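You operate a simulated robot arm through the tools that you are given. There is no shell and no other tool. Be economical: measure what you need, move in short steps, check, and stop when the job is done.

The job below is to be done with a simulated robot arm. You get a single attempt, and the scene is never put back.

Task
Square up the flat frame's end rail against the try square.
Fine: square into the corner, rail up to it, corner screw tight, square back where it lay.

The check looks at the end state, three seconds after you hand in, the way a careful person would. Anything else that was tipped, shoved, dropped, spilled or broken makes it a failure.

Robot
A 7-joint arm with a two-finger gripper on a trunk, on a base that drives. Base frame: it is fixed to the floor where the robot stands at the start and does not move with it; the origin is under the middle of the robot, x ahead of it, y to its left, z up; the surface under the hand at the start is at about z = 86. Readings come in cm, rad, newtons and seconds.
With the tool pointing down near the work surface it reaches from about 10 to 50 cm from the robot's upright axis, wherever it stands. Its first joint turns from -2.496 to 2.496 rad. Places, roughly: blue corner screw [20, 0, 90]; corner of the flat frame [20, 10, 90]; end rail [20, 20, 90]. Payload 1.47 kg.
Tool frame: the origin (TCP) lies between the finger pads and is the grasp point; the fingertips stand 1.6 cm ahead of it; z points along the fingers, y is the line along which they close. Largest opening 8.7 cm; the body of the gripper starts 5.5 cm behind the TCP.
Orientation is told as [roll, pitch, yaw] about the base's x, y, z axes, in that order, counted from this pose: with the fingers straight down and closing along the base's y, the tool's x points along the base's -x, its y along +y and its z along -z.

Tools
- The arm moves only by the tool apply_moves. Its argument "steps" is a list of rows, each a list of 3 entries, a list of its own where there are three numbers: the shift along the tool's x, y, z in units of 300 mm (1.0 is 300 mm), then the turn, a rotation vector about the tool's x, y, z in units of 90 degrees (1.0 is 90 degrees), then the opening in per cent of the stroke, from 0 (shut) to 100 (fully open). In form: [[[dx, dy, dz], [ax, ay, az], jaw], ...]. A call has 1 to 12 rows; each row is the pose to reach, as a shift and turn from the pose commanded when the call began, along the tool's axes at that moment. A call with a number of a shift or a turn outside -1 to 1 is refused whole. A row lasts 0.2 s, in which the tool goes at most 5 cm and 0.15 rad; a call with a longer step from one row to the next is refused whole, and so is a gripper value outside its range. A pose out of reach is approached as far as the arm can. The call stops where the force on the tool passes 40 N (or 10 N more than at its start, if that is more) or the arm is blocked; 0.2 s more then pass. Each finger travels about 4.5 cm/s and halts on what it meets, pressing with about 20 N; the grip force reading is that of the motor and also rises with nothing between the fingers. The clock runs only during rows and for 0.2 s after the last one: add rows that repeat a pose to give the fingers time. The reply holds the time, the measured pose of the TCP, the force on the tool along the base axes, the opening and the grip force, in the units named above and with some noise, with the torque about the TCP (base axes, N m) and any sound that the robot's microphone picked up, and new pictures: "show" is both (left out), scene, wrist or none.
- Cameras (640 x 400 px; columns grow to the right, rows downward): "scene" is now at [10.27, 4.81, 160.65]; the picture's right is [0.82, -0.58, 0.00], its down [-0.52, -0.74, -0.42] and it looks along [0.24, 0.34, -0.91] (base axes); focal length 288 px, centre (320, 200). "wrist" rides on the gripper at [7.3, 1.2, -9] in the tool frame; the picture's right is [-0.16, 0.99, 0.00], its down [-0.72, -0.12, -0.68] and it looks along [-0.67, -0.11, 0.73] (tool axes); focal length 247 px, centre (320, 200). There is no depth. A picture from a camera that has moved, and an enlarged one, comes with that camera's place and axes in the base frame and with its lens.
- raise_lower(by): slides the trunk up (or, below 0, down) by that many cm; the arm and the scene camera ride with it, the base frame stays. It gives what a move gives, with no picture.
- roll_base(legs): drives the robot by 1 to 6 legs, each [ahead, left, turn to the left] in cm, cm and rad, along the robot's own axes; the way and the turn of a leg run together, so that a leg with both is an arc; at most 150 cm and 3.142 rad a leg. The arm and the cameras ride along, it lands a little off, and it stops where it bumps. It gives what a move gives, and a new picture of the scene camera.
- pan_tilt(pan, tilt): turns the head with the scene camera to pan (to the left, within 1.501 rad either way) and tilt (down, from -0.506 to 1.204), counted from straight ahead of the robot. It gives what a move gives, and a new picture of the scene camera.
- inspect(camera, box): a new picture of the part [left, top, right, bottom] of that camera's present view, enlarged. No time passes.
- job_done(): hands the job in; it is judged then, once.

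Work in short steps. Places have to be worked out from the pictures, the camera data and where the tool is seen: move nearer, look again, correct. Check each grasp and each placing, and mend what went wrong. You have 120 turns and 260 pictures in all, those below and enlarged ones among them. Open the gripper and draw the arm clear of the work before you hand the job in, unless the task says otherwise; then end with one line.

The tools are called after ">>>" by a JSON object that holds its "fn" and its "kwargs". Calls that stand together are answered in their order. apply_moves: Moves the arm, as the interface text tells. Its arguments: {"type":"object","properties":{"steps":{"type":"array"},"show":{"type":"string","enum":["both","scene","wrist","none"]}},"required":["steps"]} The other tools are called the same way: raise_lower (by) slides the trunk up or down; roll_base (legs) drives the base; pan_tilt (pan, tilt) turns the head that bears the scene camera; inspect (camera, box) takes an enlarged picture of a part of a camera's view; job_done () hands the job in.

At the start:

```text
time_s: 0.0
ee_pos: [21.56, 29.51, 123.91]
tcp_rot: [0.0, 0.001, -0.002]
force: [-0.3, -0.1, 0.2]
moment: [0.02, 0.04, -0.04]
grip_width: 8.72
finger_force: 0.0
trunk travel left (down, up): [-96.7, 27.3]
robot x, y, heading: [0.24, 0.2, -0.003]
head pan, tilt: [0.054, 1.201]
```

scene: 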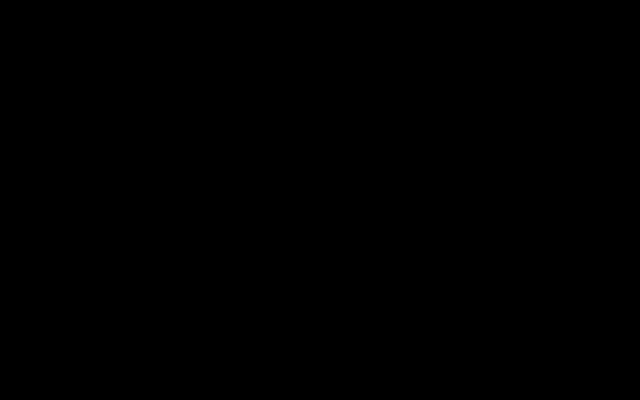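
wrist: 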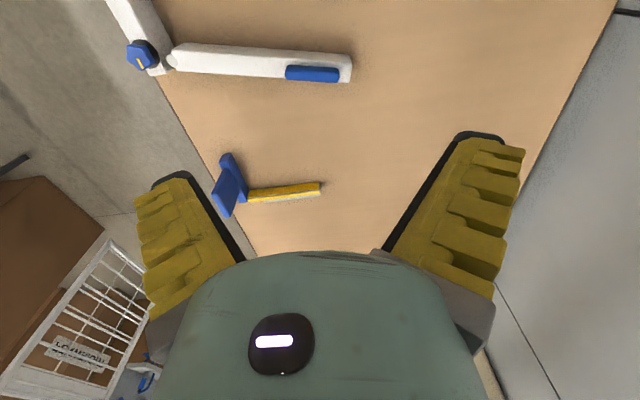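

The scene camera shows black, so I'll turn the head to see whether it is only blocked, and enlarge the wrist view.

>>> {"fn": "pan_tilt", "kwargs": {"pan": 0.4, "tilt": 0.9}}

>>> {"fn": "inspect", "kwargs": {"camera": "wrist", "box": [80, 0, 400, 200]}}

```text
time_s: 0.8
ee_pos: [21.74, 29.67, 123.93]
tcp_rot: [0.0, 0.0, -0.001]
force: [-0.4, 0.4, 0.1]
moment: [0.0, 0.02, -0.01]
grip_width: 8.67
finger_force: 0.1
trunk travel left (down, up): [-96.7, 27.3]
robot x, y, heading: [0.15, -0.06, -0.002]
head pan, tilt: [0.4, 0.901]
camera scene: at [10.31, 4.86, 160.7], right [0.82, -0.58, 0.0], down [-0.52, -0.74, -0.43], along [0.25, 0.35, -0.9], focal length 288 px, centre (320, 200)
```

scene: 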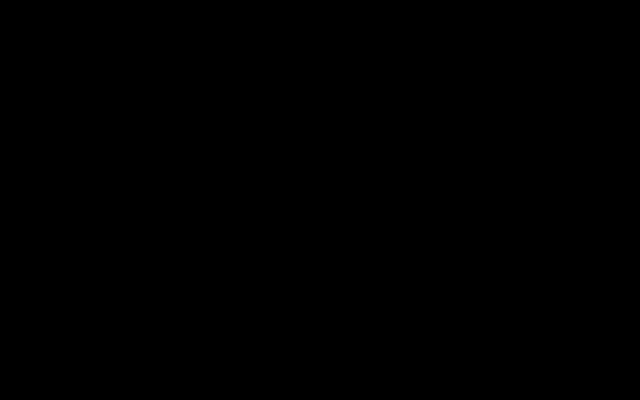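

```text
2.00 times, centred on (240, 100) of wrist
camera zoom: at [14.38, 30.84, 132.81], right [0.16, 0.99, 0.0], down [0.72, -0.12, 0.68], along [0.67, -0.11, -0.73], focal length 494 px, centre (480, 400)
```

zoom: 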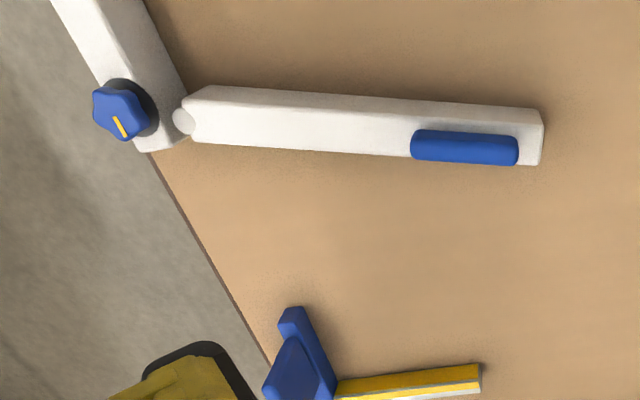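

The scene camera is dead, so I'll rely on the wrist one. From its picture I judge: knob near (19,3), fixed rail running toward −x with its inner face at y≈7, end rail from (21,6) to (26,34), and square with stock near (46,5) and blade toward (53,24). I'll move the hand over for a closer look at the square.

>>> {"fn": "apply_moves", "kwargs": {"steps": [[[-0.02, -0.12, 0.05], [0, 0, 0], 100], [[-0.04, -0.24, 0.1], [0, 0, 0], 100], [[-0.06, -0.36, 0.15], [0, 0, 0], 100], [[-0.08, -0.48, 0.2], [0, 0, 0], 100], [[-0.1, -0.6, 0.25], [0, 0, 0], 100], [[-0.113, -0.7, 0.3], [0, 0, 0], 100], [[-0.113, -0.7, 0.3], [0, 0, 0], 100]], "show": "wrist"}}

```text
time_s: 2.4
ee_pos: [24.88, 11.78, 109.41]
tcp_rot: [0.002, 0.0, -0.001]
force: [-0.3, -0.5, -0.4]
moment: [0.02, -0.01, -0.02]
grip_width: 8.7
finger_force: 0.1
out of reach, approached as far as the arm can: row 2, 3, 4, 5, 6, 7
trunk travel left (down, up): [-96.7, 27.3]
robot x, y, heading: [0.25, 0.29, -0.002]
head pan, tilt: [0.4, 0.901]
camera wrist: at [17.68, 13.04, 118.29], right [0.16, 0.99, 0.0], down [0.72, -0.12, 0.68], along [0.67, -0.11, -0.73], focal length 247 px, centre (320, 200)
```

wrist: 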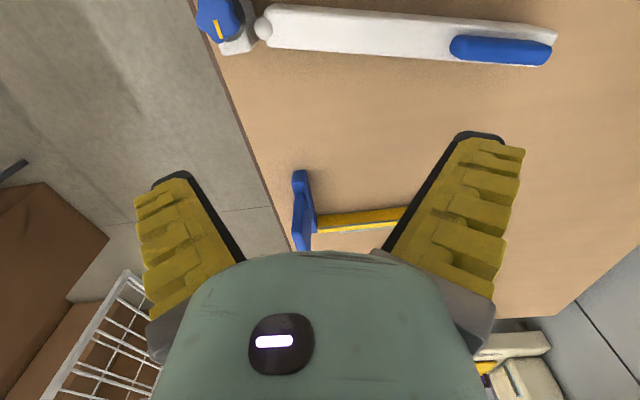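

The square is half hidden behind the gripper. I'll move forward so that it sits in the upper part of the wrist view.

>>> {"fn": "apply_moves", "kwargs": {"steps": [[[-0.12, 0, 0], [0, 0, 0], 100], [[-0.24, 0, 0], [0, 0, 0], 100], [[-0.36, 0, 0], [0, 0, 0], 100], [[-0.46, 0, 0.0], [0, 0, 0], 100], [[-0.5, 0, 0.05], [0, 0, 0], 100], [[-0.5, 0, 0.05], [0, 0, 0], 100]], "show": "wrist"}}

```text
time_s: 3.8
ee_pos: [40.13, 11.84, 107.88]
tcp_rot: [0.002, -0.001, 0.0]
force: [0.4, -0.2, 0.4]
moment: [-0.01, 0.02, 0.02]
grip_width: 8.69
finger_force: 0.0
trunk travel left (down, up): [-96.7, 27.3]
robot x, y, heading: [0.01, -0.25, 0.0]
head pan, tilt: [0.4, 0.901]
camera wrist: at [32.95, 13.04, 116.75], right [0.16, 0.99, 0.0], down [0.72, -0.12, 0.68], along [0.67, -0.11, -0.73], focal length 247 px, centre (320, 200)
```

wrist: 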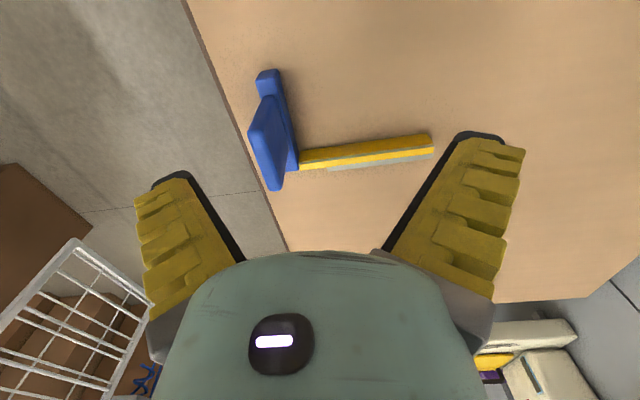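

>>> {"fn": "inspect", "kwargs": {"camera": "wrist", "box": [220, 60, 460, 210]}}

```text
2.67 times, centred on (340, 135) of wrist
camera zoom: at [32.95, 13.04, 116.75], right [0.16, 0.99, 0.0], down [0.72, -0.12, 0.68], along [0.67, -0.11, -0.73], focal length 659 px, centre (267, 373)
```

zoom: 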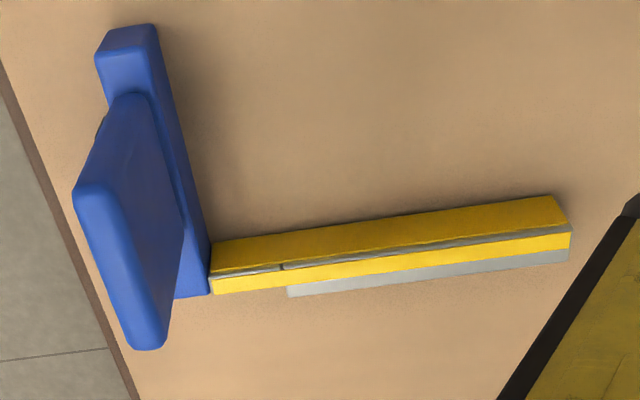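

The square is an L-stock (x≈40–52.5, y≈4.8–7) with a standing fin (x≈42–49, y≈5.2–6.2, top z≈97). Its blade runs along +y at x≈51.4–53.2, with a steel strip on the outer side. Next I'll look at the frame corner from behind.

>>> {"fn": "apply_moves", "kwargs": {"steps": [[[0.14, 0, 0], [0, 0, 0], 100], [[0.28, 0, 0], [0, 0, 0], 100], [[0.42, 0.03, 0], [0, 0, 0], 100], [[0.56, 0.06, 0.0], [0, 0, 0], 100], [[0.68, 0.1, 0.0], [0, 0, 0], 100], [[0.76, 0.1, 0.05], [0, 0, 0], 100], [[0.76, 0.1, 0.05], [0, 0, 0], 100]], "show": "wrist"}}

```text
time_s: 5.4
ee_pos: [17.41, 14.91, 106.19]
tcp_rot: [0.002, 0.0, 0.0]
force: [0.8, -0.4, 0.1]
moment: [-0.02, 0.02, -0.04]
grip_width: 8.69
finger_force: 0.1
trunk travel left (down, up): [-96.7, 27.3]
robot x, y, heading: [0.35, -0.35, 0.001]
head pan, tilt: [0.4, 0.901]
camera wrist: at [10.05, 16.15, 115.06], right [0.16, 0.99, 0.0], down [0.72, -0.12, 0.68], along [0.67, -0.11, -0.73], focal length 247 px, centre (320, 200)
```

wrist: 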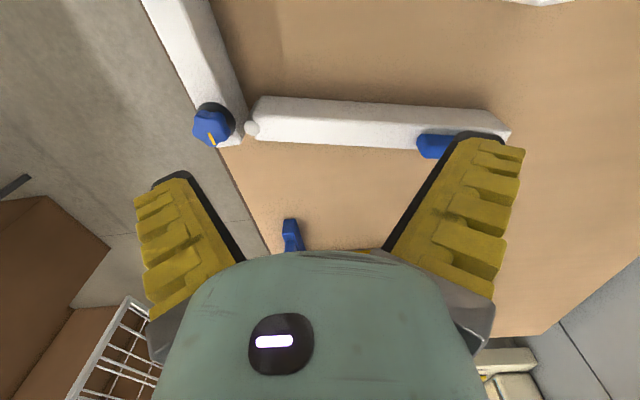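

>>> {"fn": "inspect", "kwargs": {"camera": "wrist", "box": [120, 0, 360, 150]}}

>>> {"fn": "inspect", "kwargs": {"camera": "wrist", "box": [300, 0, 540, 150]}}

```text
2.67 times, centred on (240, 75) of wrist
camera zoom: at [10.05, 16.15, 115.06], right [0.16, 0.99, 0.0], down [0.72, -0.12, 0.68], along [0.67, -0.11, -0.73], focal length 659 px, centre (533, 533)
```

zoom: 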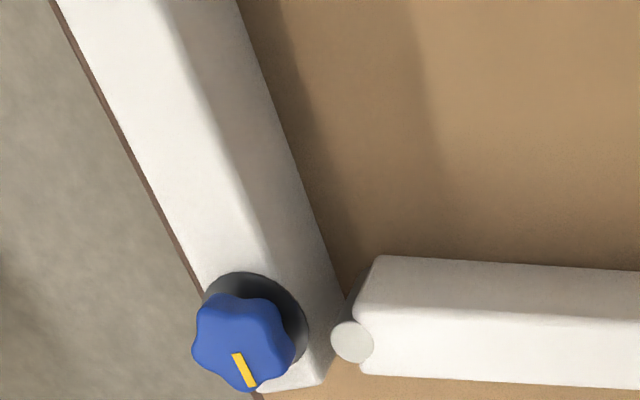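

```text
2.67 times, centred on (420, 75) of wrist
camera zoom: at [10.05, 16.15, 115.06], right [0.16, 0.99, 0.0], down [0.72, -0.12, 0.68], along [0.67, -0.11, -0.73], focal length 659 px, centre (53, 533)
```

zoom: 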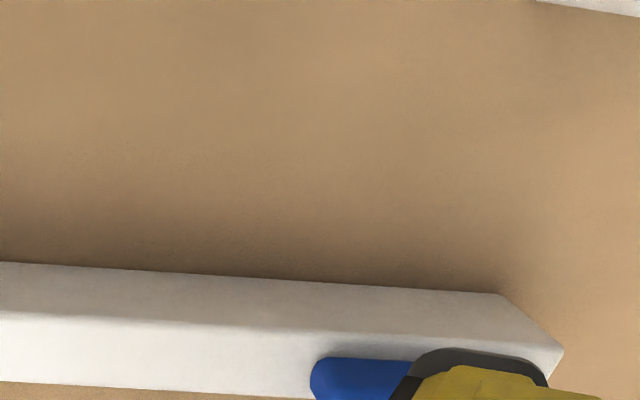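

Frame geometry, as I read it: the fixed rail's inner face is at y≈5.85 and the pivot is near (21.2, 6.9). The end rail is about 13° open, and its inner face should sit at x≈19.25 when square. I'll go above the square's fin, taking the grasp point as (45.7, 5.7).

>>> {"fn": "apply_moves", "kwargs": {"steps": [[[-0.15, -0.04, 0], [0, 0, 0], 100], [[-0.3, -0.09, 0], [0, 0, 0], 100], [[-0.45, -0.14, 0], [0, 0, 0], 100], [[-0.6, -0.19, 0.0], [0, 0, 0], 100], [[-0.75, -0.24, 0.0], [0, 0, 0], 100], [[-0.88, -0.29, 0.05], [0, 0, 0], 100], [[-0.943, -0.307, 0.05], [0, 0, 0], 100], [[-0.943, -0.307, 0.05], [0, 0, 0], 100]], "show": "wrist"}}

```text
time_s: 7.2
ee_pos: [45.82, 5.64, 104.67]
tcp_rot: [0.002, 0.0, -0.001]
force: [0.0, -0.2, 0.2]
moment: [0.0, -0.01, -0.02]
grip_width: 8.7
finger_force: 0.0
trunk travel left (down, up): [-96.7, 27.3]
robot x, y, heading: [0.1, 0.06, -0.0]
head pan, tilt: [0.4, 0.901]
camera wrist: at [38.51, 6.81, 113.61], right [0.16, 0.99, 0.0], down [0.72, -0.12, 0.68], along [0.67, -0.11, -0.73], focal length 247 px, centre (320, 200)
```

wrist: 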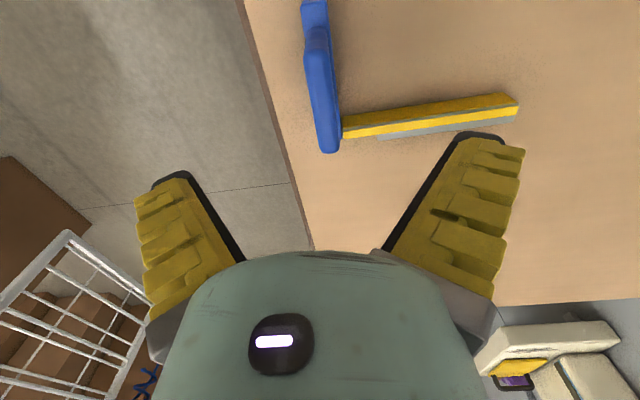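

>>> {"fn": "inspect", "kwargs": {"camera": "wrist", "box": [270, 0, 530, 162]}}

```text
2.46 times, centred on (400, 81) of wrist
camera zoom: at [38.51, 6.81, 113.61], right [0.16, 0.99, 0.0], down [0.72, -0.12, 0.68], along [0.67, -0.11, -0.73], focal length 608 px, centre (123, 493)
```

zoom: 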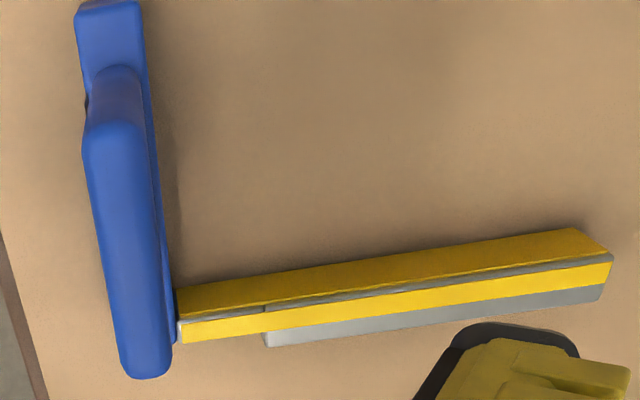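

The fin centre reads about (45.5, 6.0). I'll shift 0.35 cm in y and come down around it to z≈93.5, still open.

>>> {"fn": "apply_moves", "kwargs": {"steps": [[[0.007, 0.012, 0.1], [0, 0, 0], 100], [[0.007, 0.012, 0.2], [0, 0, 0], 100], [[0.007, 0.012, 0.28], [0, 0, 0], 100], [[0.007, 0.012, 0.34], [0, 0, 0], 100], [[0.007, 0.012, 0.373], [0, 0, 0], 100], [[0.007, 0.012, 0.373], [0, 0, 0], 100]], "show": "wrist"}}

```text
time_s: 8.6
ee_pos: [45.5, 5.94, 93.37]
tcp_rot: [0.0, 0.002, 0.0]
force: [1.1, -0.7, 0.6]
moment: [0.02, -0.02, -0.02]
grip_width: 8.71
finger_force: 0.1
trunk travel left (down, up): [-96.7, 27.3]
robot x, y, heading: [-0.12, -0.09, 0.004]
head pan, tilt: [0.4, 0.901]
camera wrist: at [38.17, 7.21, 102.31], right [0.16, 0.99, 0.0], down [0.72, -0.12, 0.68], along [0.67, -0.11, -0.73], focal length 247 px, centre (320, 200)
```

wrist: 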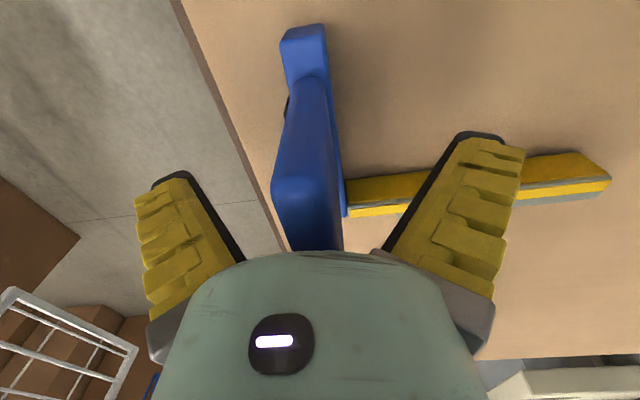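

The fin sits centred between the fingers, within about 1 mm. Closing on it.

>>> {"fn": "apply_moves", "kwargs": {"steps": [[[0, 0, 0], [0, 0, 0], 60], [[0, 0, 0], [0, 0, 0], 40], [[0, 0, 0], [0, 0, 0], 25], [[0, 0, 0], [0, 0, 0], 10], [[0, 0, 0], [0, 0, 0], 0], [[0, 0, 0], [0, 0, 0], 0], [[0, 0, 0], [0, 0, 0], 0]], "show": "wrist"}}

```text
time_s: 10.2
ee_pos: [45.45, 6.03, 93.46]
tcp_rot: [-0.001, -0.002, 0.0]
force: [-3.2, -0.8, 8.4]
moment: [-0.03, -0.01, 0.0]
grip_width: 1.41
finger_force: 20.1
trunk travel left (down, up): [-96.7, 27.3]
robot x, y, heading: [0.05, -0.13, 0.001]
head pan, tilt: [0.4, 0.901]
camera wrist: at [38.17, 7.22, 102.35], right [0.16, 0.99, 0.0], down [0.72, -0.12, 0.68], along [0.67, -0.11, -0.73], focal length 247 px, centre (320, 200)
```

wrist: 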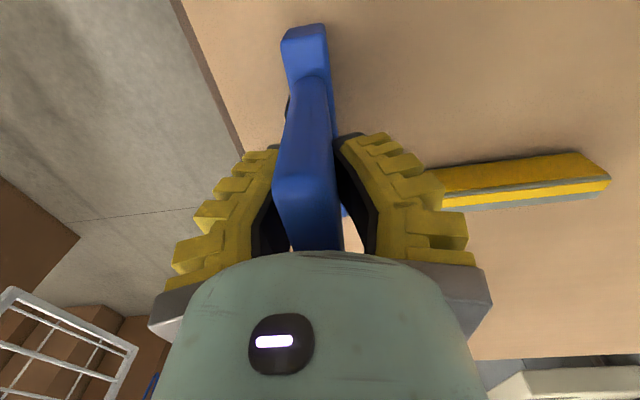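

Gripped at width 1.41, with the home pose about (45.47, 6.0, 93.4). I'll lift 4.5 cm slowly and check the load.

>>> {"fn": "apply_moves", "kwargs": {"steps": [[[0, 0, -0.02], [0, 0, 0], 0], [[0, 0, -0.06], [0, 0, 0], 0], [[0, 0, -0.1], [0, 0, 0], 0], [[0, 0, -0.15], [0, 0, 0], 0], [[0, 0, -0.15], [0, 0, 0], 0]], "show": "wrist"}}

```text
time_s: 11.4
ee_pos: [45.28, 6.06, 98.17]
tcp_rot: [0.001, 0.0, 0.001]
force: [0.0, 0.4, -1.6]
moment: [-0.07, 0.07, -0.02]
grip_width: 0.95
finger_force: 20.6
trunk travel left (down, up): [-96.7, 27.3]
robot x, y, heading: [0.03, 0.36, -0.0]
head pan, tilt: [0.4, 0.901]
camera wrist: at [38.13, 7.17, 107.04], right [0.16, 0.99, 0.0], down [0.72, -0.12, 0.68], along [0.67, -0.11, -0.73], focal length 247 px, centre (320, 200)
```

wrist: 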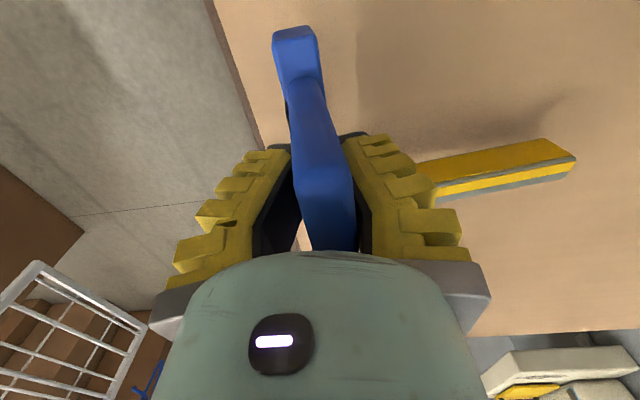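

The width changed from 1.41 to 0.95, so the square seems to have turned in the grip. I'll enlarge the view to check.

>>> {"fn": "inspect", "kwargs": {"camera": "wrist", "box": [180, 0, 600, 262]}}

```text
1.52 times, centred on (390, 131) of wrist
camera zoom: at [38.13, 7.17, 107.04], right [0.16, 0.99, 0.0], down [0.72, -0.12, 0.68], along [0.67, -0.11, -0.73], focal length 376 px, centre (213, 305)
```

zoom: 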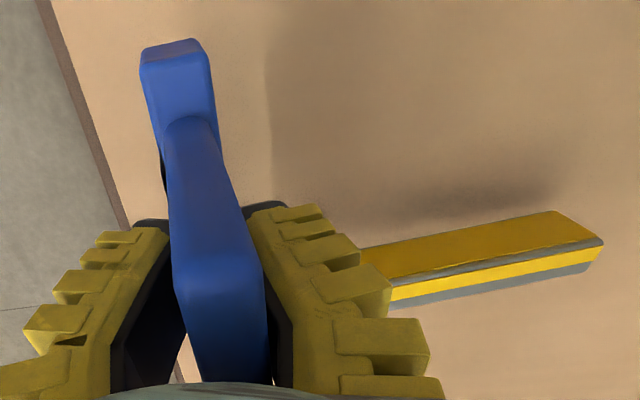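

The fin evidently leans about 7° on its stock. Once lifted, it aligned with the pads and the blade drooped. I'll roll the tool by about +0.12 rad to level the square, and raise it another 6 cm for carrying.

>>> {"fn": "apply_moves", "kwargs": {"steps": [[[0, 0, -0.07], [-0.038, 0, 0], 0], [[0, 0, -0.14], [-0.076, 0, 0], 0], [[0, 0, -0.2], [-0.076, 0, 0], 0], [[0, 0, -0.2], [-0.076, 0, 0], 0]], "show": "wrist"}}

>>> {"fn": "inspect", "kwargs": {"camera": "wrist", "box": [180, 0, 600, 262]}}

```text
time_s: 12.4
ee_pos: [45.29, 5.98, 104.09]
tcp_rot: [0.12, 0.002, 0.0]
force: [-0.6, -0.2, -2.5]
moment: [-0.09, 0.08, 0.0]
grip_width: 0.98
finger_force: 19.7
trunk travel left (down, up): [-96.7, 27.3]
robot x, y, heading: [0.08, -0.03, -0.002]
head pan, tilt: [0.4, 0.901]
camera wrist: at [38.13, 6.23, 113.0], right [0.16, 0.98, 0.12], down [0.72, -0.2, 0.66], along [0.67, -0.02, -0.74], focal length 247 px, centre (320, 200)
```

wrist: 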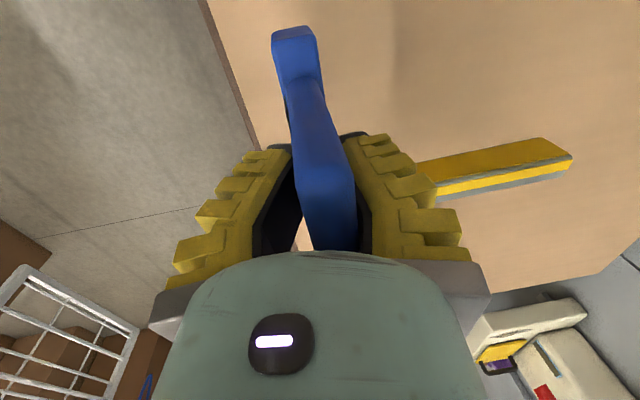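

```text
1.52 times, centred on (390, 131) of wrist
camera zoom: at [38.13, 6.23, 113.0], right [0.16, 0.98, 0.12], down [0.72, -0.2, 0.66], along [0.67, -0.02, -0.74], focal length 376 px, centre (213, 305)
```

zoom: 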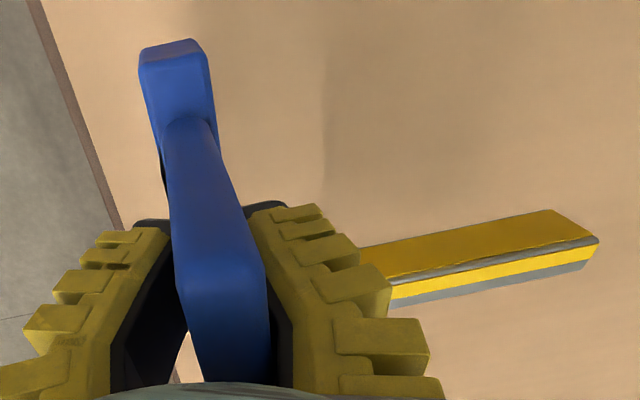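

The blade is now level (both ends compute to z≈96.4), with the stock's −y face about 0.9 cm from the TCP and the steel edge about 7.9 cm ahead of it. I'll carry it over the end rail toward the corner in two moves.

>>> {"fn": "apply_moves", "kwargs": {"steps": [[[0.03, 0.006, -0.05], [0, 0, 0], 0], [[0.15, 0.006, -0.05], [0, 0, 0], 0], [[0.28, 0.006, -0.05], [0, 0, 0], 0], [[0.41, 0.006, -0.05], [0, 0, 0], 0], [[0.54, 0.006, -0.05], [0, 0, 0], 0], [[0.67, 0.006, -0.05], [0, 0, 0], 0], [[0.8, 0.006, -0.05], [0, 0, 0], 0], [[0.9, 0.03, -0.047], [0, 0, 0], 0], [[0.96, 0.06, -0.043], [0, 0, 0], 0], [[0.96, 0.06, -0.043], [0, 0, 0], 0]], "show": "wrist"}}

```text
time_s: 13.7
ee_pos: [43.13, 7.96, 109.5]
tcp_rot: [0.264, -0.222, -0.302]
force: [-0.4, -0.6, -2.5]
moment: [-0.09, 0.14, -0.02]
grip_width: 0.95
finger_force: 19.8
trunk travel left (down, up): [-96.7, 27.3]
robot x, y, heading: [-0.04, -0.03, -0.002]
head pan, tilt: [0.4, 0.901]
stopped in row 6: the arm was blocked; the commanded pose is now the measured one
camera wrist: at [34.18, 9.55, 116.58], right [0.38, 0.88, 0.29], down [0.46, -0.45, 0.77], along [0.81, -0.16, -0.57], focal length 247 px, centre (320, 200)
```

wrist: 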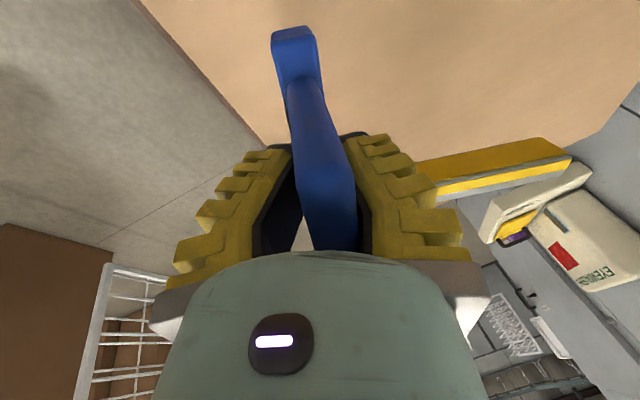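

The arm ran into a joint limit, tilting the tool; the square is still held. I'll restore the orientation and come down a little to z≈104.5.

>>> {"fn": "apply_moves", "kwargs": {"steps": [[[0.007, -0.018, 0.037], [0.018, 0.043, -0.04], 0], [[0.013, -0.037, 0.075], [0.035, 0.086, -0.08], 0], [[0.02, -0.055, 0.112], [0.053, 0.129, -0.121], 0], [[0.027, -0.074, 0.15], [0.071, 0.172, -0.161], 0], [[0.027, -0.074, 0.15], [0.071, 0.172, -0.161], 0]], "show": "wrist"}}

```text
time_s: 14.9
ee_pos: [42.92, 6.89, 104.37]
tcp_rot: [0.119, 0.0, -0.005]
force: [0.2, 0.2, -3.4]
moment: [-0.08, 0.08, 0.03]
grip_width: 1.0
finger_force: 19.6
trunk travel left (down, up): [-96.7, 27.3]
robot x, y, heading: [-0.05, 0.49, -0.002]
head pan, tilt: [0.4, 0.901]
camera wrist: at [35.67, 7.1, 113.43], right [0.16, 0.98, 0.12], down [0.72, -0.2, 0.66], along [0.67, -0.02, -0.74], focal length 247 px, centre (320, 200)
```

wrist: 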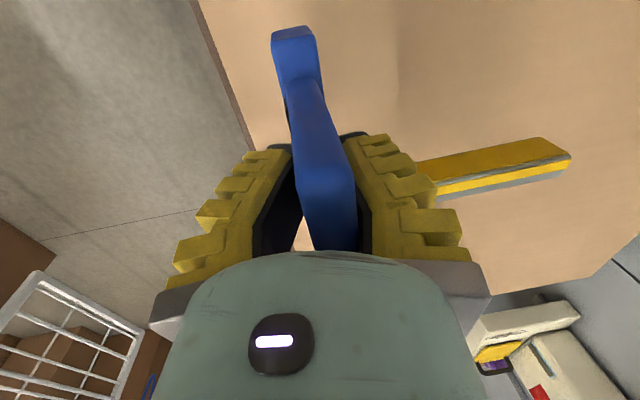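

Orientation restored and the square unmoved in the grip. I'll try going back 9 cm in x in smaller steps.

>>> {"fn": "apply_moves", "kwargs": {"steps": [[[0.075, 0, 0], [0, 0, 0], 0], [[0.15, 0, 0], [0, 0, 0], 0], [[0.225, 0, 0], [0, 0, 0], 0], [[0.3, 0, 0], [0, 0, 0], 0], [[0.3, 0, 0], [0, 0, 0], 0]], "show": "none"}}

```text
time_s: 16.3
ee_pos: [38.48, 8.01, 105.84]
tcp_rot: [0.151, -0.082, -0.046]
force: [0.2, 0.9, -2.6]
moment: [-0.18, 0.09, -0.03]
grip_width: 0.96
finger_force: 20.4
trunk travel left (down, up): [-96.7, 27.3]
robot x, y, heading: [-0.02, 0.19, 0.003]
head pan, tilt: [0.4, 0.901]
stopped in row 5: the arm was blocked; the commanded pose is now the measured one
```

It blocks again while folding in with this roll. Instead I'll bring the arm back to its comfortable pose and carry the square by driving the base backwards.

>>> {"fn": "apply_moves", "kwargs": {"steps": [[[-0.06, -0.035, 0.018], [0.01, 0.026, -0.015], 0], [[-0.12, -0.073, 0.035], [0.02, 0.052, -0.029], 0], [[-0.12, -0.073, 0.035], [0.02, 0.052, -0.029], 0]], "show": "none"}}

```text
time_s: 17.1
ee_pos: [41.47, 5.48, 104.51]
tcp_rot: [0.113, 0.005, 0.01]
force: [-0.3, 0.4, -1.4]
moment: [-0.07, 0.08, 0.03]
grip_width: 1.0
finger_force: 20.1
trunk travel left (down, up): [-96.7, 27.3]
robot x, y, heading: [-0.09, 0.11, -0.002]
head pan, tilt: [0.4, 0.901]
```

Driving back 28 cm with the square held high (bottom at about z 96.8, above rail and handle).

>>> {"fn": "roll_base", "kwargs": {"legs": [[-10, 0, 0]]}}

>>> {"fn": "inspect", "kwargs": {"camera": "wrist", "box": [0, 0, 640, 400]}}

```text
time_s: 18.2
ee_pos: [31.74, 5.37, 104.54]
tcp_rot: [0.114, 0.003, 0.01]
force: [-0.1, 0.0, -3.5]
moment: [-0.1, 0.04, -0.01]
grip_width: 0.96
finger_force: 20.2
trunk travel left (down, up): [-96.7, 27.3]
robot x, y, heading: [-10.05, -0.03, 0.002]
head pan, tilt: [0.4, 0.901]
camera scene: at [1.18, 6.13, 162.3], right [0.83, -0.56, 0.0], down [-0.44, -0.65, -0.62], along [0.35, 0.52, -0.78], focal length 288 px, centre (320, 200)
```

scene: 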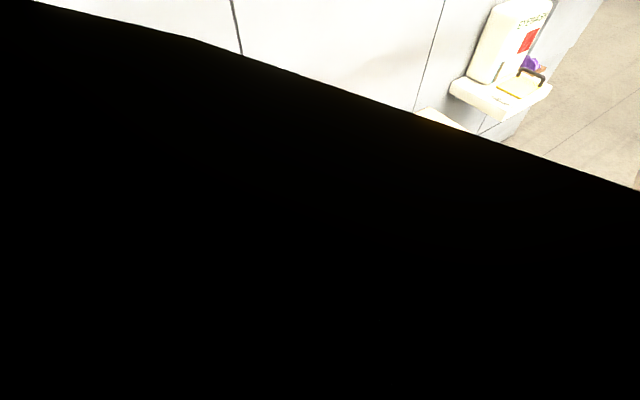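

```text
1.00 times, centred on (320, 200) of wrist (not enlarged: the box is as wide or as high as the picture)
camera zoom: at [24.47, 5.69, 113.53], right [0.15, 0.98, 0.11], down [0.73, -0.18, 0.66], along [0.67, -0.02, -0.74], focal length 247 px, centre (320, 200)
```

zoom: 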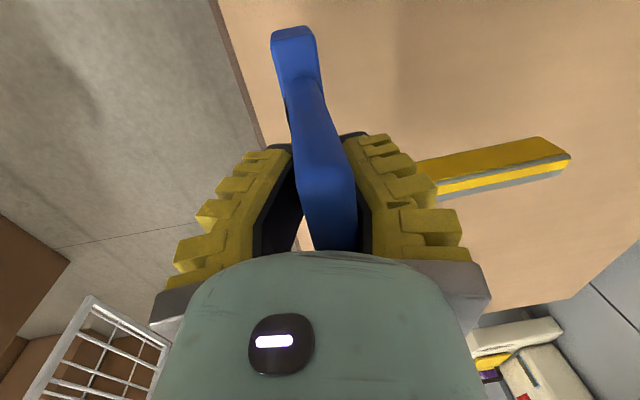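

Driving works well, and the scene camera turns out to be merely covered by the arm. I'll drive the remaining 18 cm back.

>>> {"fn": "roll_base", "kwargs": {"legs": [[-18, 0, 0]]}}

>>> {"fn": "inspect", "kwargs": {"camera": "wrist", "box": [0, 0, 640, 400]}}

```text
time_s: 19.7
ee_pos: [13.79, 5.47, 104.48]
tcp_rot: [0.113, 0.003, 0.008]
force: [0.3, -0.1, -3.0]
moment: [-0.1, 0.09, 0.02]
grip_width: 0.97
finger_force: 20.4
trunk travel left (down, up): [-96.7, 27.3]
robot x, y, heading: [-27.27, 0.04, 0.001]
head pan, tilt: [0.4, 0.901]
camera scene: at [-16.72, 6.12, 162.29], right [0.83, -0.56, 0.0], down [-0.44, -0.65, -0.62], along [0.35, 0.52, -0.78], focal length 288 px, centre (320, 200)
```

scene: 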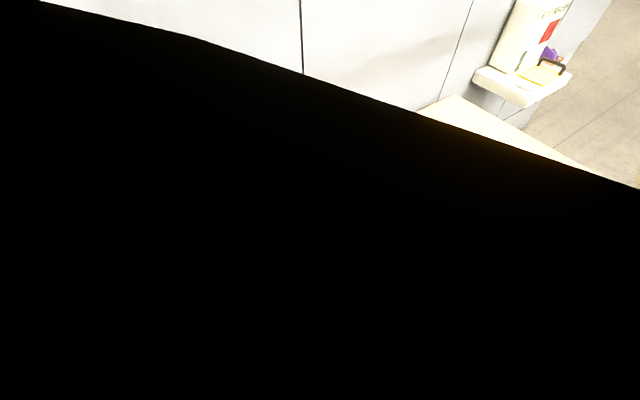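

```text
1.00 times, centred on (320, 200) of wrist (not enlarged: the box is as wide or as high as the picture)
camera zoom: at [6.57, 5.65, 113.53], right [0.15, 0.98, 0.11], down [0.73, -0.19, 0.66], along [0.67, -0.02, -0.74], focal length 247 px, centre (320, 200)
```

zoom: 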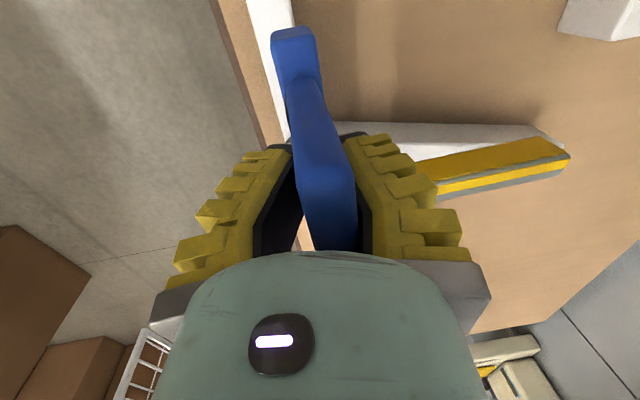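

Position (13.8, 5.5). I'll shift to (11.2, 8.4), about 1.6 cm clear of the fixed rail, and lower to about 3 cm above the table.

>>> {"fn": "apply_moves", "kwargs": {"steps": [[[0.045, 0.05, 0.005], [0, 0, 0], 0], [[0.087, 0.096, 0.011], [0, 0, 0], 0], [[0.087, 0.083, 0.12], [0, 0, 0], 0], [[0.087, 0.068, 0.26], [0, 0, 0], 0], [[0.087, 0.068, 0.26], [0, 0, 0], 0]], "show": "wrist"}}

>>> {"fn": "inspect", "kwargs": {"camera": "wrist", "box": [200, 0, 600, 250]}}

```text
time_s: 20.9
ee_pos: [11.21, 8.23, 96.88]
tcp_rot: [0.115, 0.001, 0.009]
force: [-0.7, -0.2, -2.3]
moment: [-0.08, 0.07, 0.03]
grip_width: 0.99
finger_force: 20.1
trunk travel left (down, up): [-96.7, 27.3]
robot x, y, heading: [-27.71, 0.24, 0.0]
head pan, tilt: [0.4, 0.901]
camera wrist: at [4.01, 8.4, 105.9], right [0.15, 0.98, 0.11], down [0.73, -0.19, 0.66], along [0.67, -0.02, -0.74], focal length 247 px, centre (320, 200)
```

wrist: 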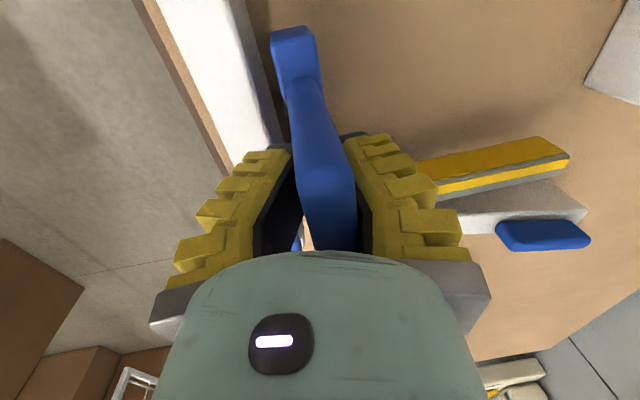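

```text
1.60 times, centred on (400, 125) of wrist
camera zoom: at [4.01, 8.4, 105.9], right [0.15, 0.98, 0.11], down [0.73, -0.19, 0.66], along [0.67, -0.02, -0.74], focal length 395 px, centre (192, 320)
```

zoom: 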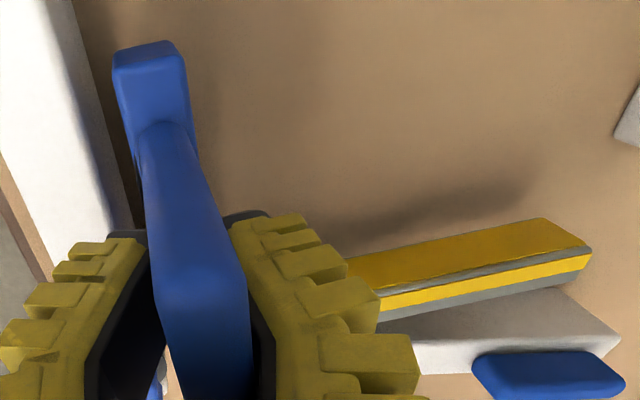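

Clear all round: the stock is between rail and open table, and the end rail is ahead. I'll lower the last 3 cm gently and watch the force.

>>> {"fn": "apply_moves", "kwargs": {"steps": [[[0, -0.006, 0.05], [0, 0, 0.006], 0], [[0, -0.01, 0.085], [0, 0, 0.006], 0], [[0, -0.011, 0.1], [0, 0, 0.006], 0], [[0, -0.0117, 0.105], [0, 0, 0.006], 0], [[0, -0.0117, 0.105], [0, 0, 0.006], 0]], "show": "wrist"}}

```text
time_s: 22.1
ee_pos: [11.18, 8.33, 93.99]
tcp_rot: [0.113, 0.003, -0.003]
force: [0.7, 0.6, -1.9]
moment: [-0.09, 0.03, 0.03]
grip_width: 0.96
finger_force: 19.8
trunk travel left (down, up): [-96.7, 27.3]
robot x, y, heading: [-27.67, 0.32, -0.003]
head pan, tilt: [0.4, 0.901]
camera wrist: at [4.03, 8.59, 102.89], right [0.16, 0.98, 0.11], down [0.73, -0.19, 0.66], along [0.67, -0.03, -0.74], focal length 247 px, centre (320, 200)
```

wrist: 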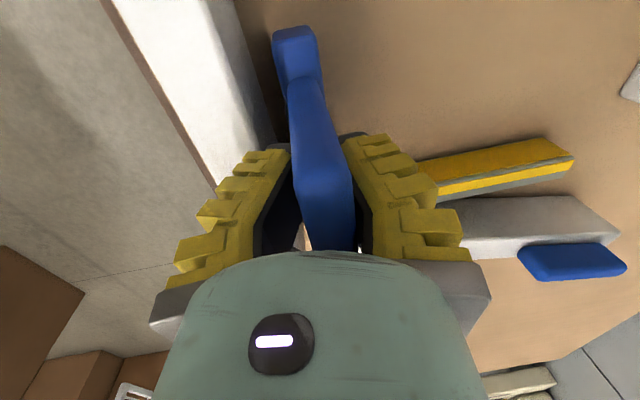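

No contact yet. I'll lower another 0.5 cm in small steps.

>>> {"fn": "apply_moves", "kwargs": {"steps": [[[0, -0.0006, 0.005], [0, 0, 0], 0], [[0, -0.0011, 0.01], [0, 0, 0], 0], [[0, -0.0011, 0.01], [0, 0, 0], 0]], "show": "none"}}

>>> {"fn": "apply_moves", "kwargs": {"steps": [[[0, -0.0006, 0.005], [0, 0, 0], 0], [[0, -0.0011, 0.01], [0, 0, 0], 0], [[0, -0.0011, 0.01], [0, 0, 0], 0]], "show": "none"}}

```text
time_s: 22.9
ee_pos: [11.3, 8.42, 93.6]
tcp_rot: [0.114, 0.005, -0.001]
force: [-6.0, 0.9, 12.9]
moment: [-0.25, -0.32, -0.05]
grip_width: 1.18
finger_force: 20.1
trunk travel left (down, up): [-96.7, 27.3]
robot x, y, heading: [-27.82, 0.31, -0.0]
head pan, tilt: [0.4, 0.901]
```

```text
time_s: 23.4
ee_pos: [11.18, 8.41, 93.35]
tcp_rot: [0.116, 0.006, -0.002]
force: [-8.7, -1.9, 31.9]
moment: [-0.6, 0.14, -0.07]
grip_width: 1.17
finger_force: 19.8
trunk travel left (down, up): [-96.7, 27.3]
robot x, y, heading: [-27.71, 0.3, -0.007]
head pan, tilt: [0.4, 0.901]
stopped in row 2: the force on the tool passed its limit at 44 N (the readings are from after the stop); the commanded pose is now the measured one
```

It's on the table (contact near 93.7). I'll relieve the pressure by rising 0.3 cm.

>>> {"fn": "apply_moves", "kwargs": {"steps": [[[0, 0.001, -0.009], [0, 0, 0], 0], [[0, 0.001, -0.009], [0, 0, 0], 0]], "show": "wrist"}}

>>> {"fn": "inspect", "kwargs": {"camera": "wrist", "box": [160, 0, 600, 275]}}

```text
time_s: 24.1
ee_pos: [11.23, 8.47, 93.61]
tcp_rot: [0.113, 0.006, -0.002]
force: [2.0, 0.3, 0.2]
moment: [-0.11, -0.01, 0.04]
grip_width: 0.91
finger_force: 20.5
trunk travel left (down, up): [-96.7, 27.3]
robot x, y, heading: [-27.9, -0.06, -0.001]
head pan, tilt: [0.4, 0.901]
camera wrist: at [4.0, 8.65, 102.61], right [0.16, 0.98, 0.11], down [0.73, -0.19, 0.66], along [0.67, -0.02, -0.74], focal length 247 px, centre (320, 200)
```

wrist: 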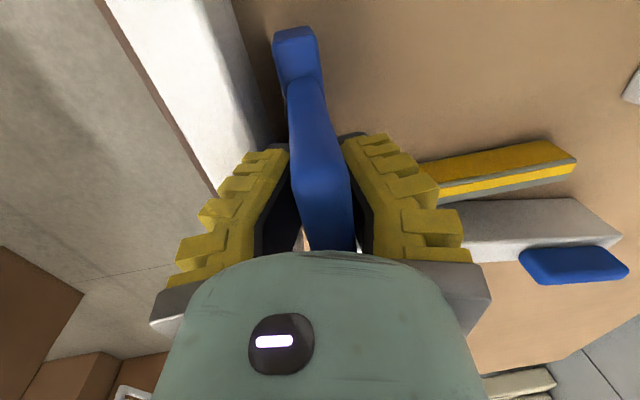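

```text
1.45 times, centred on (380, 138) of wrist
camera zoom: at [4.0, 8.65, 102.61], right [0.16, 0.98, 0.11], down [0.73, -0.19, 0.66], along [0.67, -0.02, -0.74], focal length 359 px, centre (233, 291)
```

zoom: 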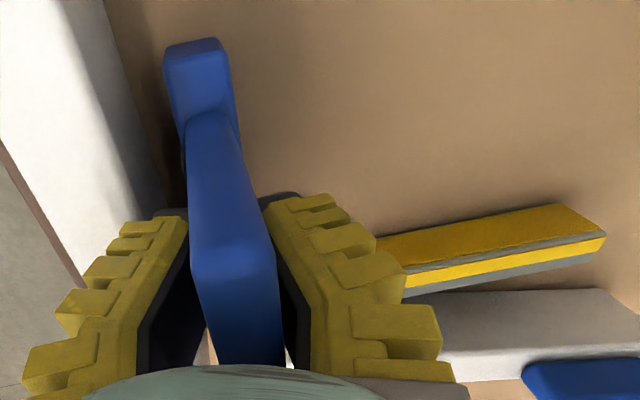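

The stock face is at y≈7.6 and the rail at ≈5.9. I'll slide the square in −y by about 1.2 cm, then creep to contact.

>>> {"fn": "apply_moves", "kwargs": {"steps": [[[0, -0.013, -0.0015], [0, 0, 0], 0], [[0, -0.026, -0.003], [0, 0, 0], 0], [[0, -0.0397, -0.0045], [0, 0, 0], 0], [[0, -0.0397, -0.0045], [0, 0, 0], 0]], "show": "none"}}

>>> {"fn": "apply_moves", "kwargs": {"steps": [[[0, -0.005, -0.0005], [0, 0, 0], 0], [[0, -0.01, -0.001], [0, 0, 0], 0], [[0, -0.01, -0.001], [0, 0, 0], 0]], "show": "wrist"}}

```text
time_s: 25.1
ee_pos: [11.09, 7.74, 93.65]
tcp_rot: [0.122, 0.008, -0.002]
force: [-5.8, 16.5, 13.2]
moment: [-0.09, -0.05, 0.09]
grip_width: 1.08
finger_force: 20.1
trunk travel left (down, up): [-96.7, 27.3]
robot x, y, heading: [-27.72, -0.05, 0.007]
head pan, tilt: [0.4, 0.901]
```

```text
time_s: 25.9
ee_pos: [11.41, 6.98, 93.69]
tcp_rot: [0.116, 0.005, 0.0]
force: [-0.4, 8.8, 11.3]
moment: [-0.1, 0.07, 0.05]
grip_width: 1.25
finger_force: 19.8
trunk travel left (down, up): [-96.7, 27.3]
robot x, y, heading: [-27.59, 0.14, -0.001]
head pan, tilt: [0.4, 0.901]
camera wrist: at [4.15, 7.26, 102.68], right [0.16, 0.98, 0.11], down [0.73, -0.19, 0.66], along [0.67, -0.02, -0.74], focal length 247 px, centre (320, 200)
```

wrist: 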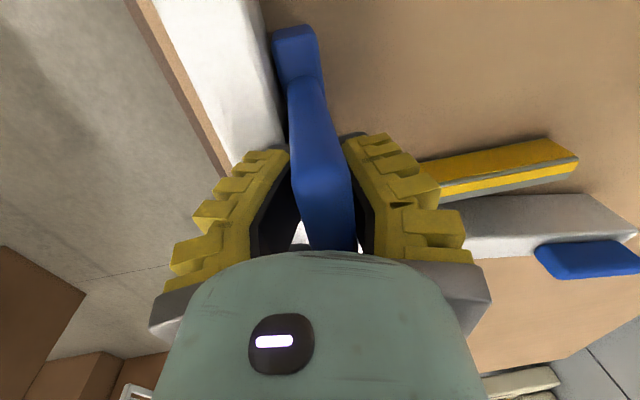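

>>> {"fn": "inspect", "kwargs": {"camera": "wrist", "box": [200, 0, 360, 100]}}

>>> {"fn": "apply_moves", "kwargs": {"steps": [[[0, -0.004, -0.002], [0, 0, 0], 0], [[0, -0.008, -0.003], [0, 0, 0], 0], [[0, -0.008, -0.003], [0, 0, 0], 0]], "show": "none"}}

>>> {"fn": "inspect", "kwargs": {"camera": "wrist", "box": [200, 0, 360, 100]}}

```text
4.00 times, centred on (280, 50) of wrist
camera zoom: at [4.15, 7.26, 102.68], right [0.16, 0.98, 0.11], down [0.73, -0.19, 0.66], along [0.67, -0.02, -0.74], focal length 988 px, centre (480, 800)
```

zoom: 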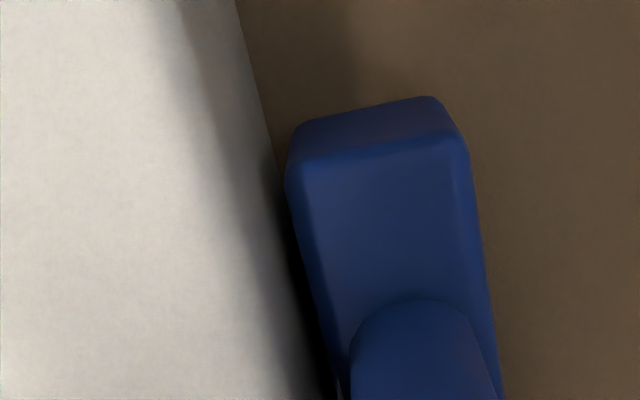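

```text
time_s: 26.6
ee_pos: [11.31, 6.7, 93.62]
tcp_rot: [0.116, 0.004, -0.001]
force: [1.7, 4.6, 5.2]
moment: [-0.04, -0.04, 0.09]
grip_width: 1.1
finger_force: 19.9
trunk travel left (down, up): [-96.7, 27.3]
robot x, y, heading: [-27.68, 0.56, -0.002]
head pan, tilt: [0.4, 0.901]
```

```text
4.00 times, centred on (280, 50) of wrist
camera zoom: at [4.08, 6.91, 102.74], right [0.16, 0.98, 0.11], down [0.73, -0.19, 0.66], along [0.67, -0.02, -0.74], focal length 988 px, centre (480, 800)
```

zoom: 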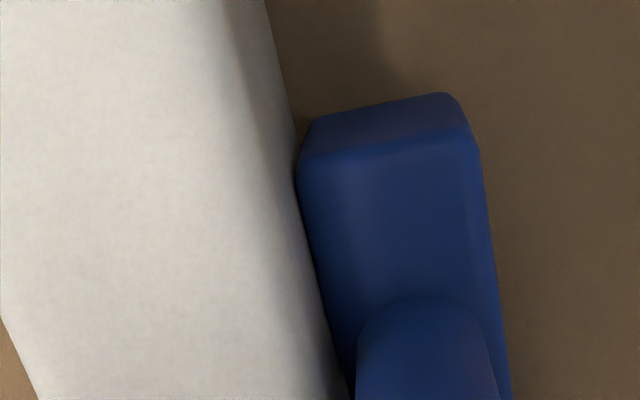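

Almost touching and parallel. I'll press a little more until the lateral force rises.

>>> {"fn": "apply_moves", "kwargs": {"steps": [[[0, -0.004, -0.001], [0, 0, 0], 0], [[0, -0.008, -0.0015], [0, 0, 0], 0], [[0, -0.008, -0.0015], [0, 0, 0], 0]], "show": "none"}}

>>> {"fn": "inspect", "kwargs": {"camera": "wrist", "box": [200, 0, 360, 100]}}

```text
time_s: 27.4
ee_pos: [11.14, 6.39, 93.75]
tcp_rot: [0.11, 0.007, 0.001]
force: [1.0, 6.6, 6.6]
moment: [0.1, -0.25, 0.06]
grip_width: 1.22
finger_force: 19.5
trunk travel left (down, up): [-96.7, 27.3]
robot x, y, heading: [-27.73, -0.23, 0.004]
head pan, tilt: [0.4, 0.901]
```

```text
4.00 times, centred on (280, 50) of wrist
camera zoom: at [3.99, 6.63, 102.76], right [0.16, 0.98, 0.11], down [0.73, -0.19, 0.66], along [0.67, -0.02, -0.74], focal length 988 px, centre (480, 800)
```

zoom: 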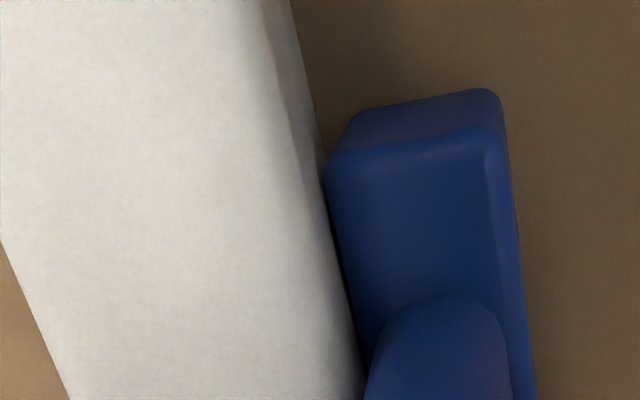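

The stock now looks leaned, with its top touching the rail before its bottom. I need to check whether the square is really flat on the table.

>>> {"fn": "inspect", "kwargs": {"camera": "wrist", "box": [400, 100, 640, 250]}}

>>> {"fn": "inspect", "kwargs": {"camera": "wrist", "box": [200, 0, 440, 150]}}

```text
2.67 times, centred on (520, 175) of wrist
camera zoom: at [3.99, 6.63, 102.76], right [0.16, 0.98, 0.11], down [0.73, -0.19, 0.66], along [0.67, -0.02, -0.74], focal length 659 px, centre (-213, 267)
```

zoom: 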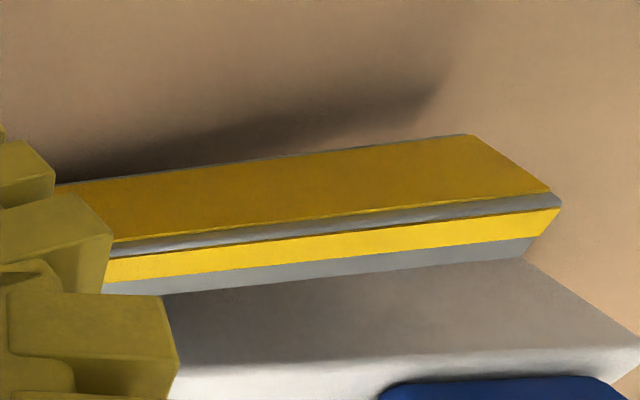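

```text
2.67 times, centred on (320, 75) of wrist
camera zoom: at [3.99, 6.63, 102.76], right [0.16, 0.98, 0.11], down [0.73, -0.19, 0.66], along [0.67, -0.02, -0.74], focal length 659 px, centre (320, 533)
```

zoom: 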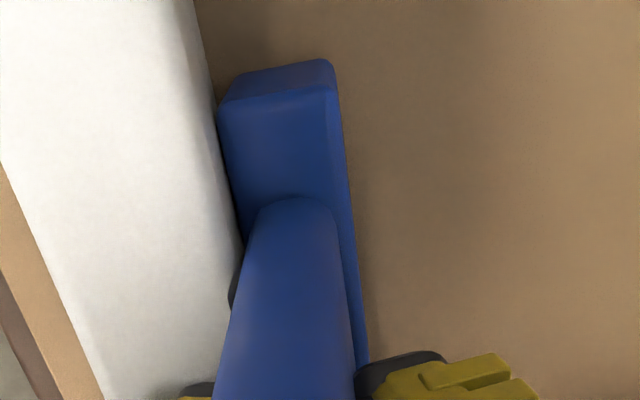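

The blade tip is about 2 cm up: pushing high on the fin tipped the square over its stock. I'll back off 0.5 cm in +y so it settles flat, then check.

>>> {"fn": "apply_moves", "kwargs": {"steps": [[[0, 0.008, 0.0], [0, 0, 0], 0], [[0, 0.016, 0.0], [0, 0, 0], 0], [[0, 0.016, 0.0], [0, 0, 0], 0]], "show": "wrist"}}

>>> {"fn": "inspect", "kwargs": {"camera": "wrist", "box": [400, 100, 640, 250]}}

```text
time_s: 28.2
ee_pos: [11.14, 6.72, 93.71]
tcp_rot: [0.11, 0.007, -0.002]
force: [0.4, -2.9, 4.0]
moment: [-0.21, 0.05, -0.03]
grip_width: 1.04
finger_force: 20.4
trunk travel left (down, up): [-96.7, 27.3]
robot x, y, heading: [-28.2, -0.25, -0.003]
head pan, tilt: [0.4, 0.901]
camera wrist: at [4.0, 7.0, 102.72], right [0.16, 0.98, 0.11], down [0.73, -0.19, 0.66], along [0.67, -0.03, -0.74], focal length 247 px, centre (320, 200)
```

wrist: 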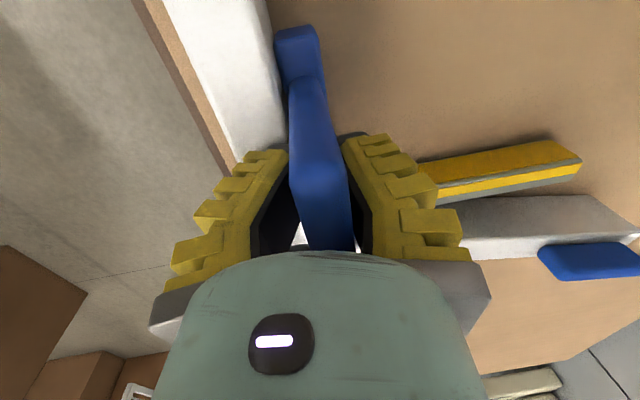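

```text
2.67 times, centred on (520, 175) of wrist
camera zoom: at [4.0, 7.0, 102.72], right [0.16, 0.98, 0.11], down [0.73, -0.19, 0.66], along [0.67, -0.03, -0.74], focal length 659 px, centre (-213, 267)
```

zoom: 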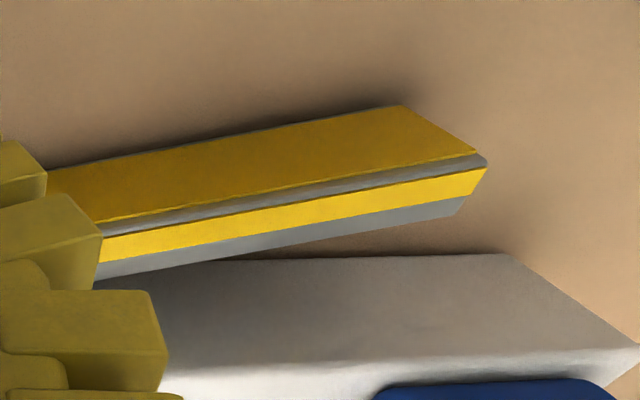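

Flat again. I'll open part way and withdraw upward along the tool axis.

>>> {"fn": "apply_moves", "kwargs": {"steps": [[[0, 0, 0], [0, 0, 0], 20], [[0, 0, 0], [0, 0, 0], 40], [[0, 0, 0], [0, 0, 0], 50], [[0, 0, -0.1], [0, 0, 0], 50], [[0, 0, -0.22], [0, 0, 0], 50], [[0, 0, -0.34], [0, 0, 0], 50], [[0, 0, -0.34], [0, 0, 0], 50]], "show": "wrist"}}

>>> {"fn": "inspect", "kwargs": {"camera": "wrist", "box": [200, 0, 600, 250]}}

```text
time_s: 29.9
ee_pos: [11.25, 5.9, 103.84]
tcp_rot: [0.113, 0.004, -0.001]
force: [1.0, -0.1, 0.0]
moment: [0.01, 0.02, -0.02]
grip_width: 4.91
finger_force: 3.9
trunk travel left (down, up): [-96.7, 27.3]
robot x, y, heading: [-27.51, 0.01, -0.005]
head pan, tilt: [0.4, 0.901]
camera wrist: at [4.07, 6.03, 112.89], right [0.16, 0.98, 0.11], down [0.73, -0.19, 0.66], along [0.67, -0.02, -0.74], focal length 247 px, centre (320, 200)
```

wrist: 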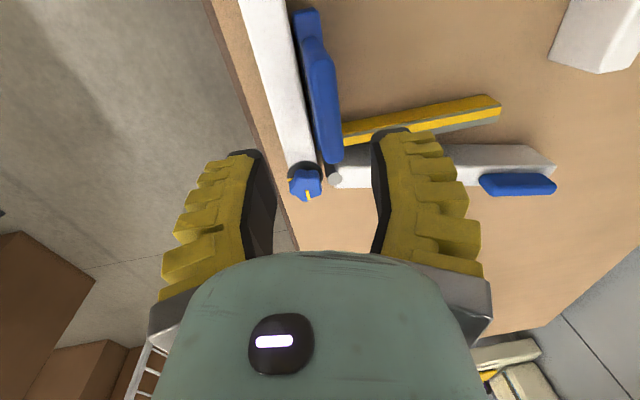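

```text
1.60 times, centred on (400, 125) of wrist
camera zoom: at [4.07, 6.03, 112.89], right [0.16, 0.98, 0.11], down [0.73, -0.19, 0.66], along [0.67, -0.02, -0.74], focal length 395 px, centre (192, 320)
```

zoom: 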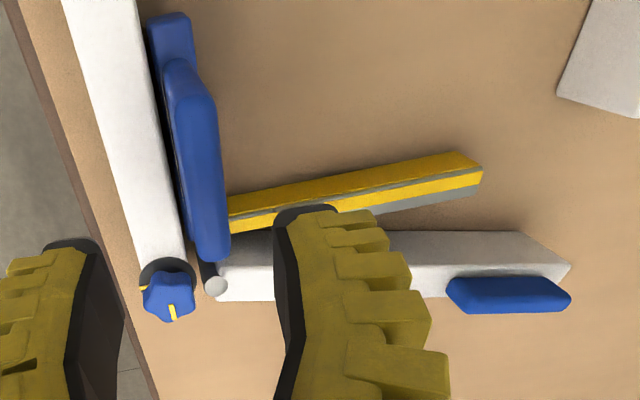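

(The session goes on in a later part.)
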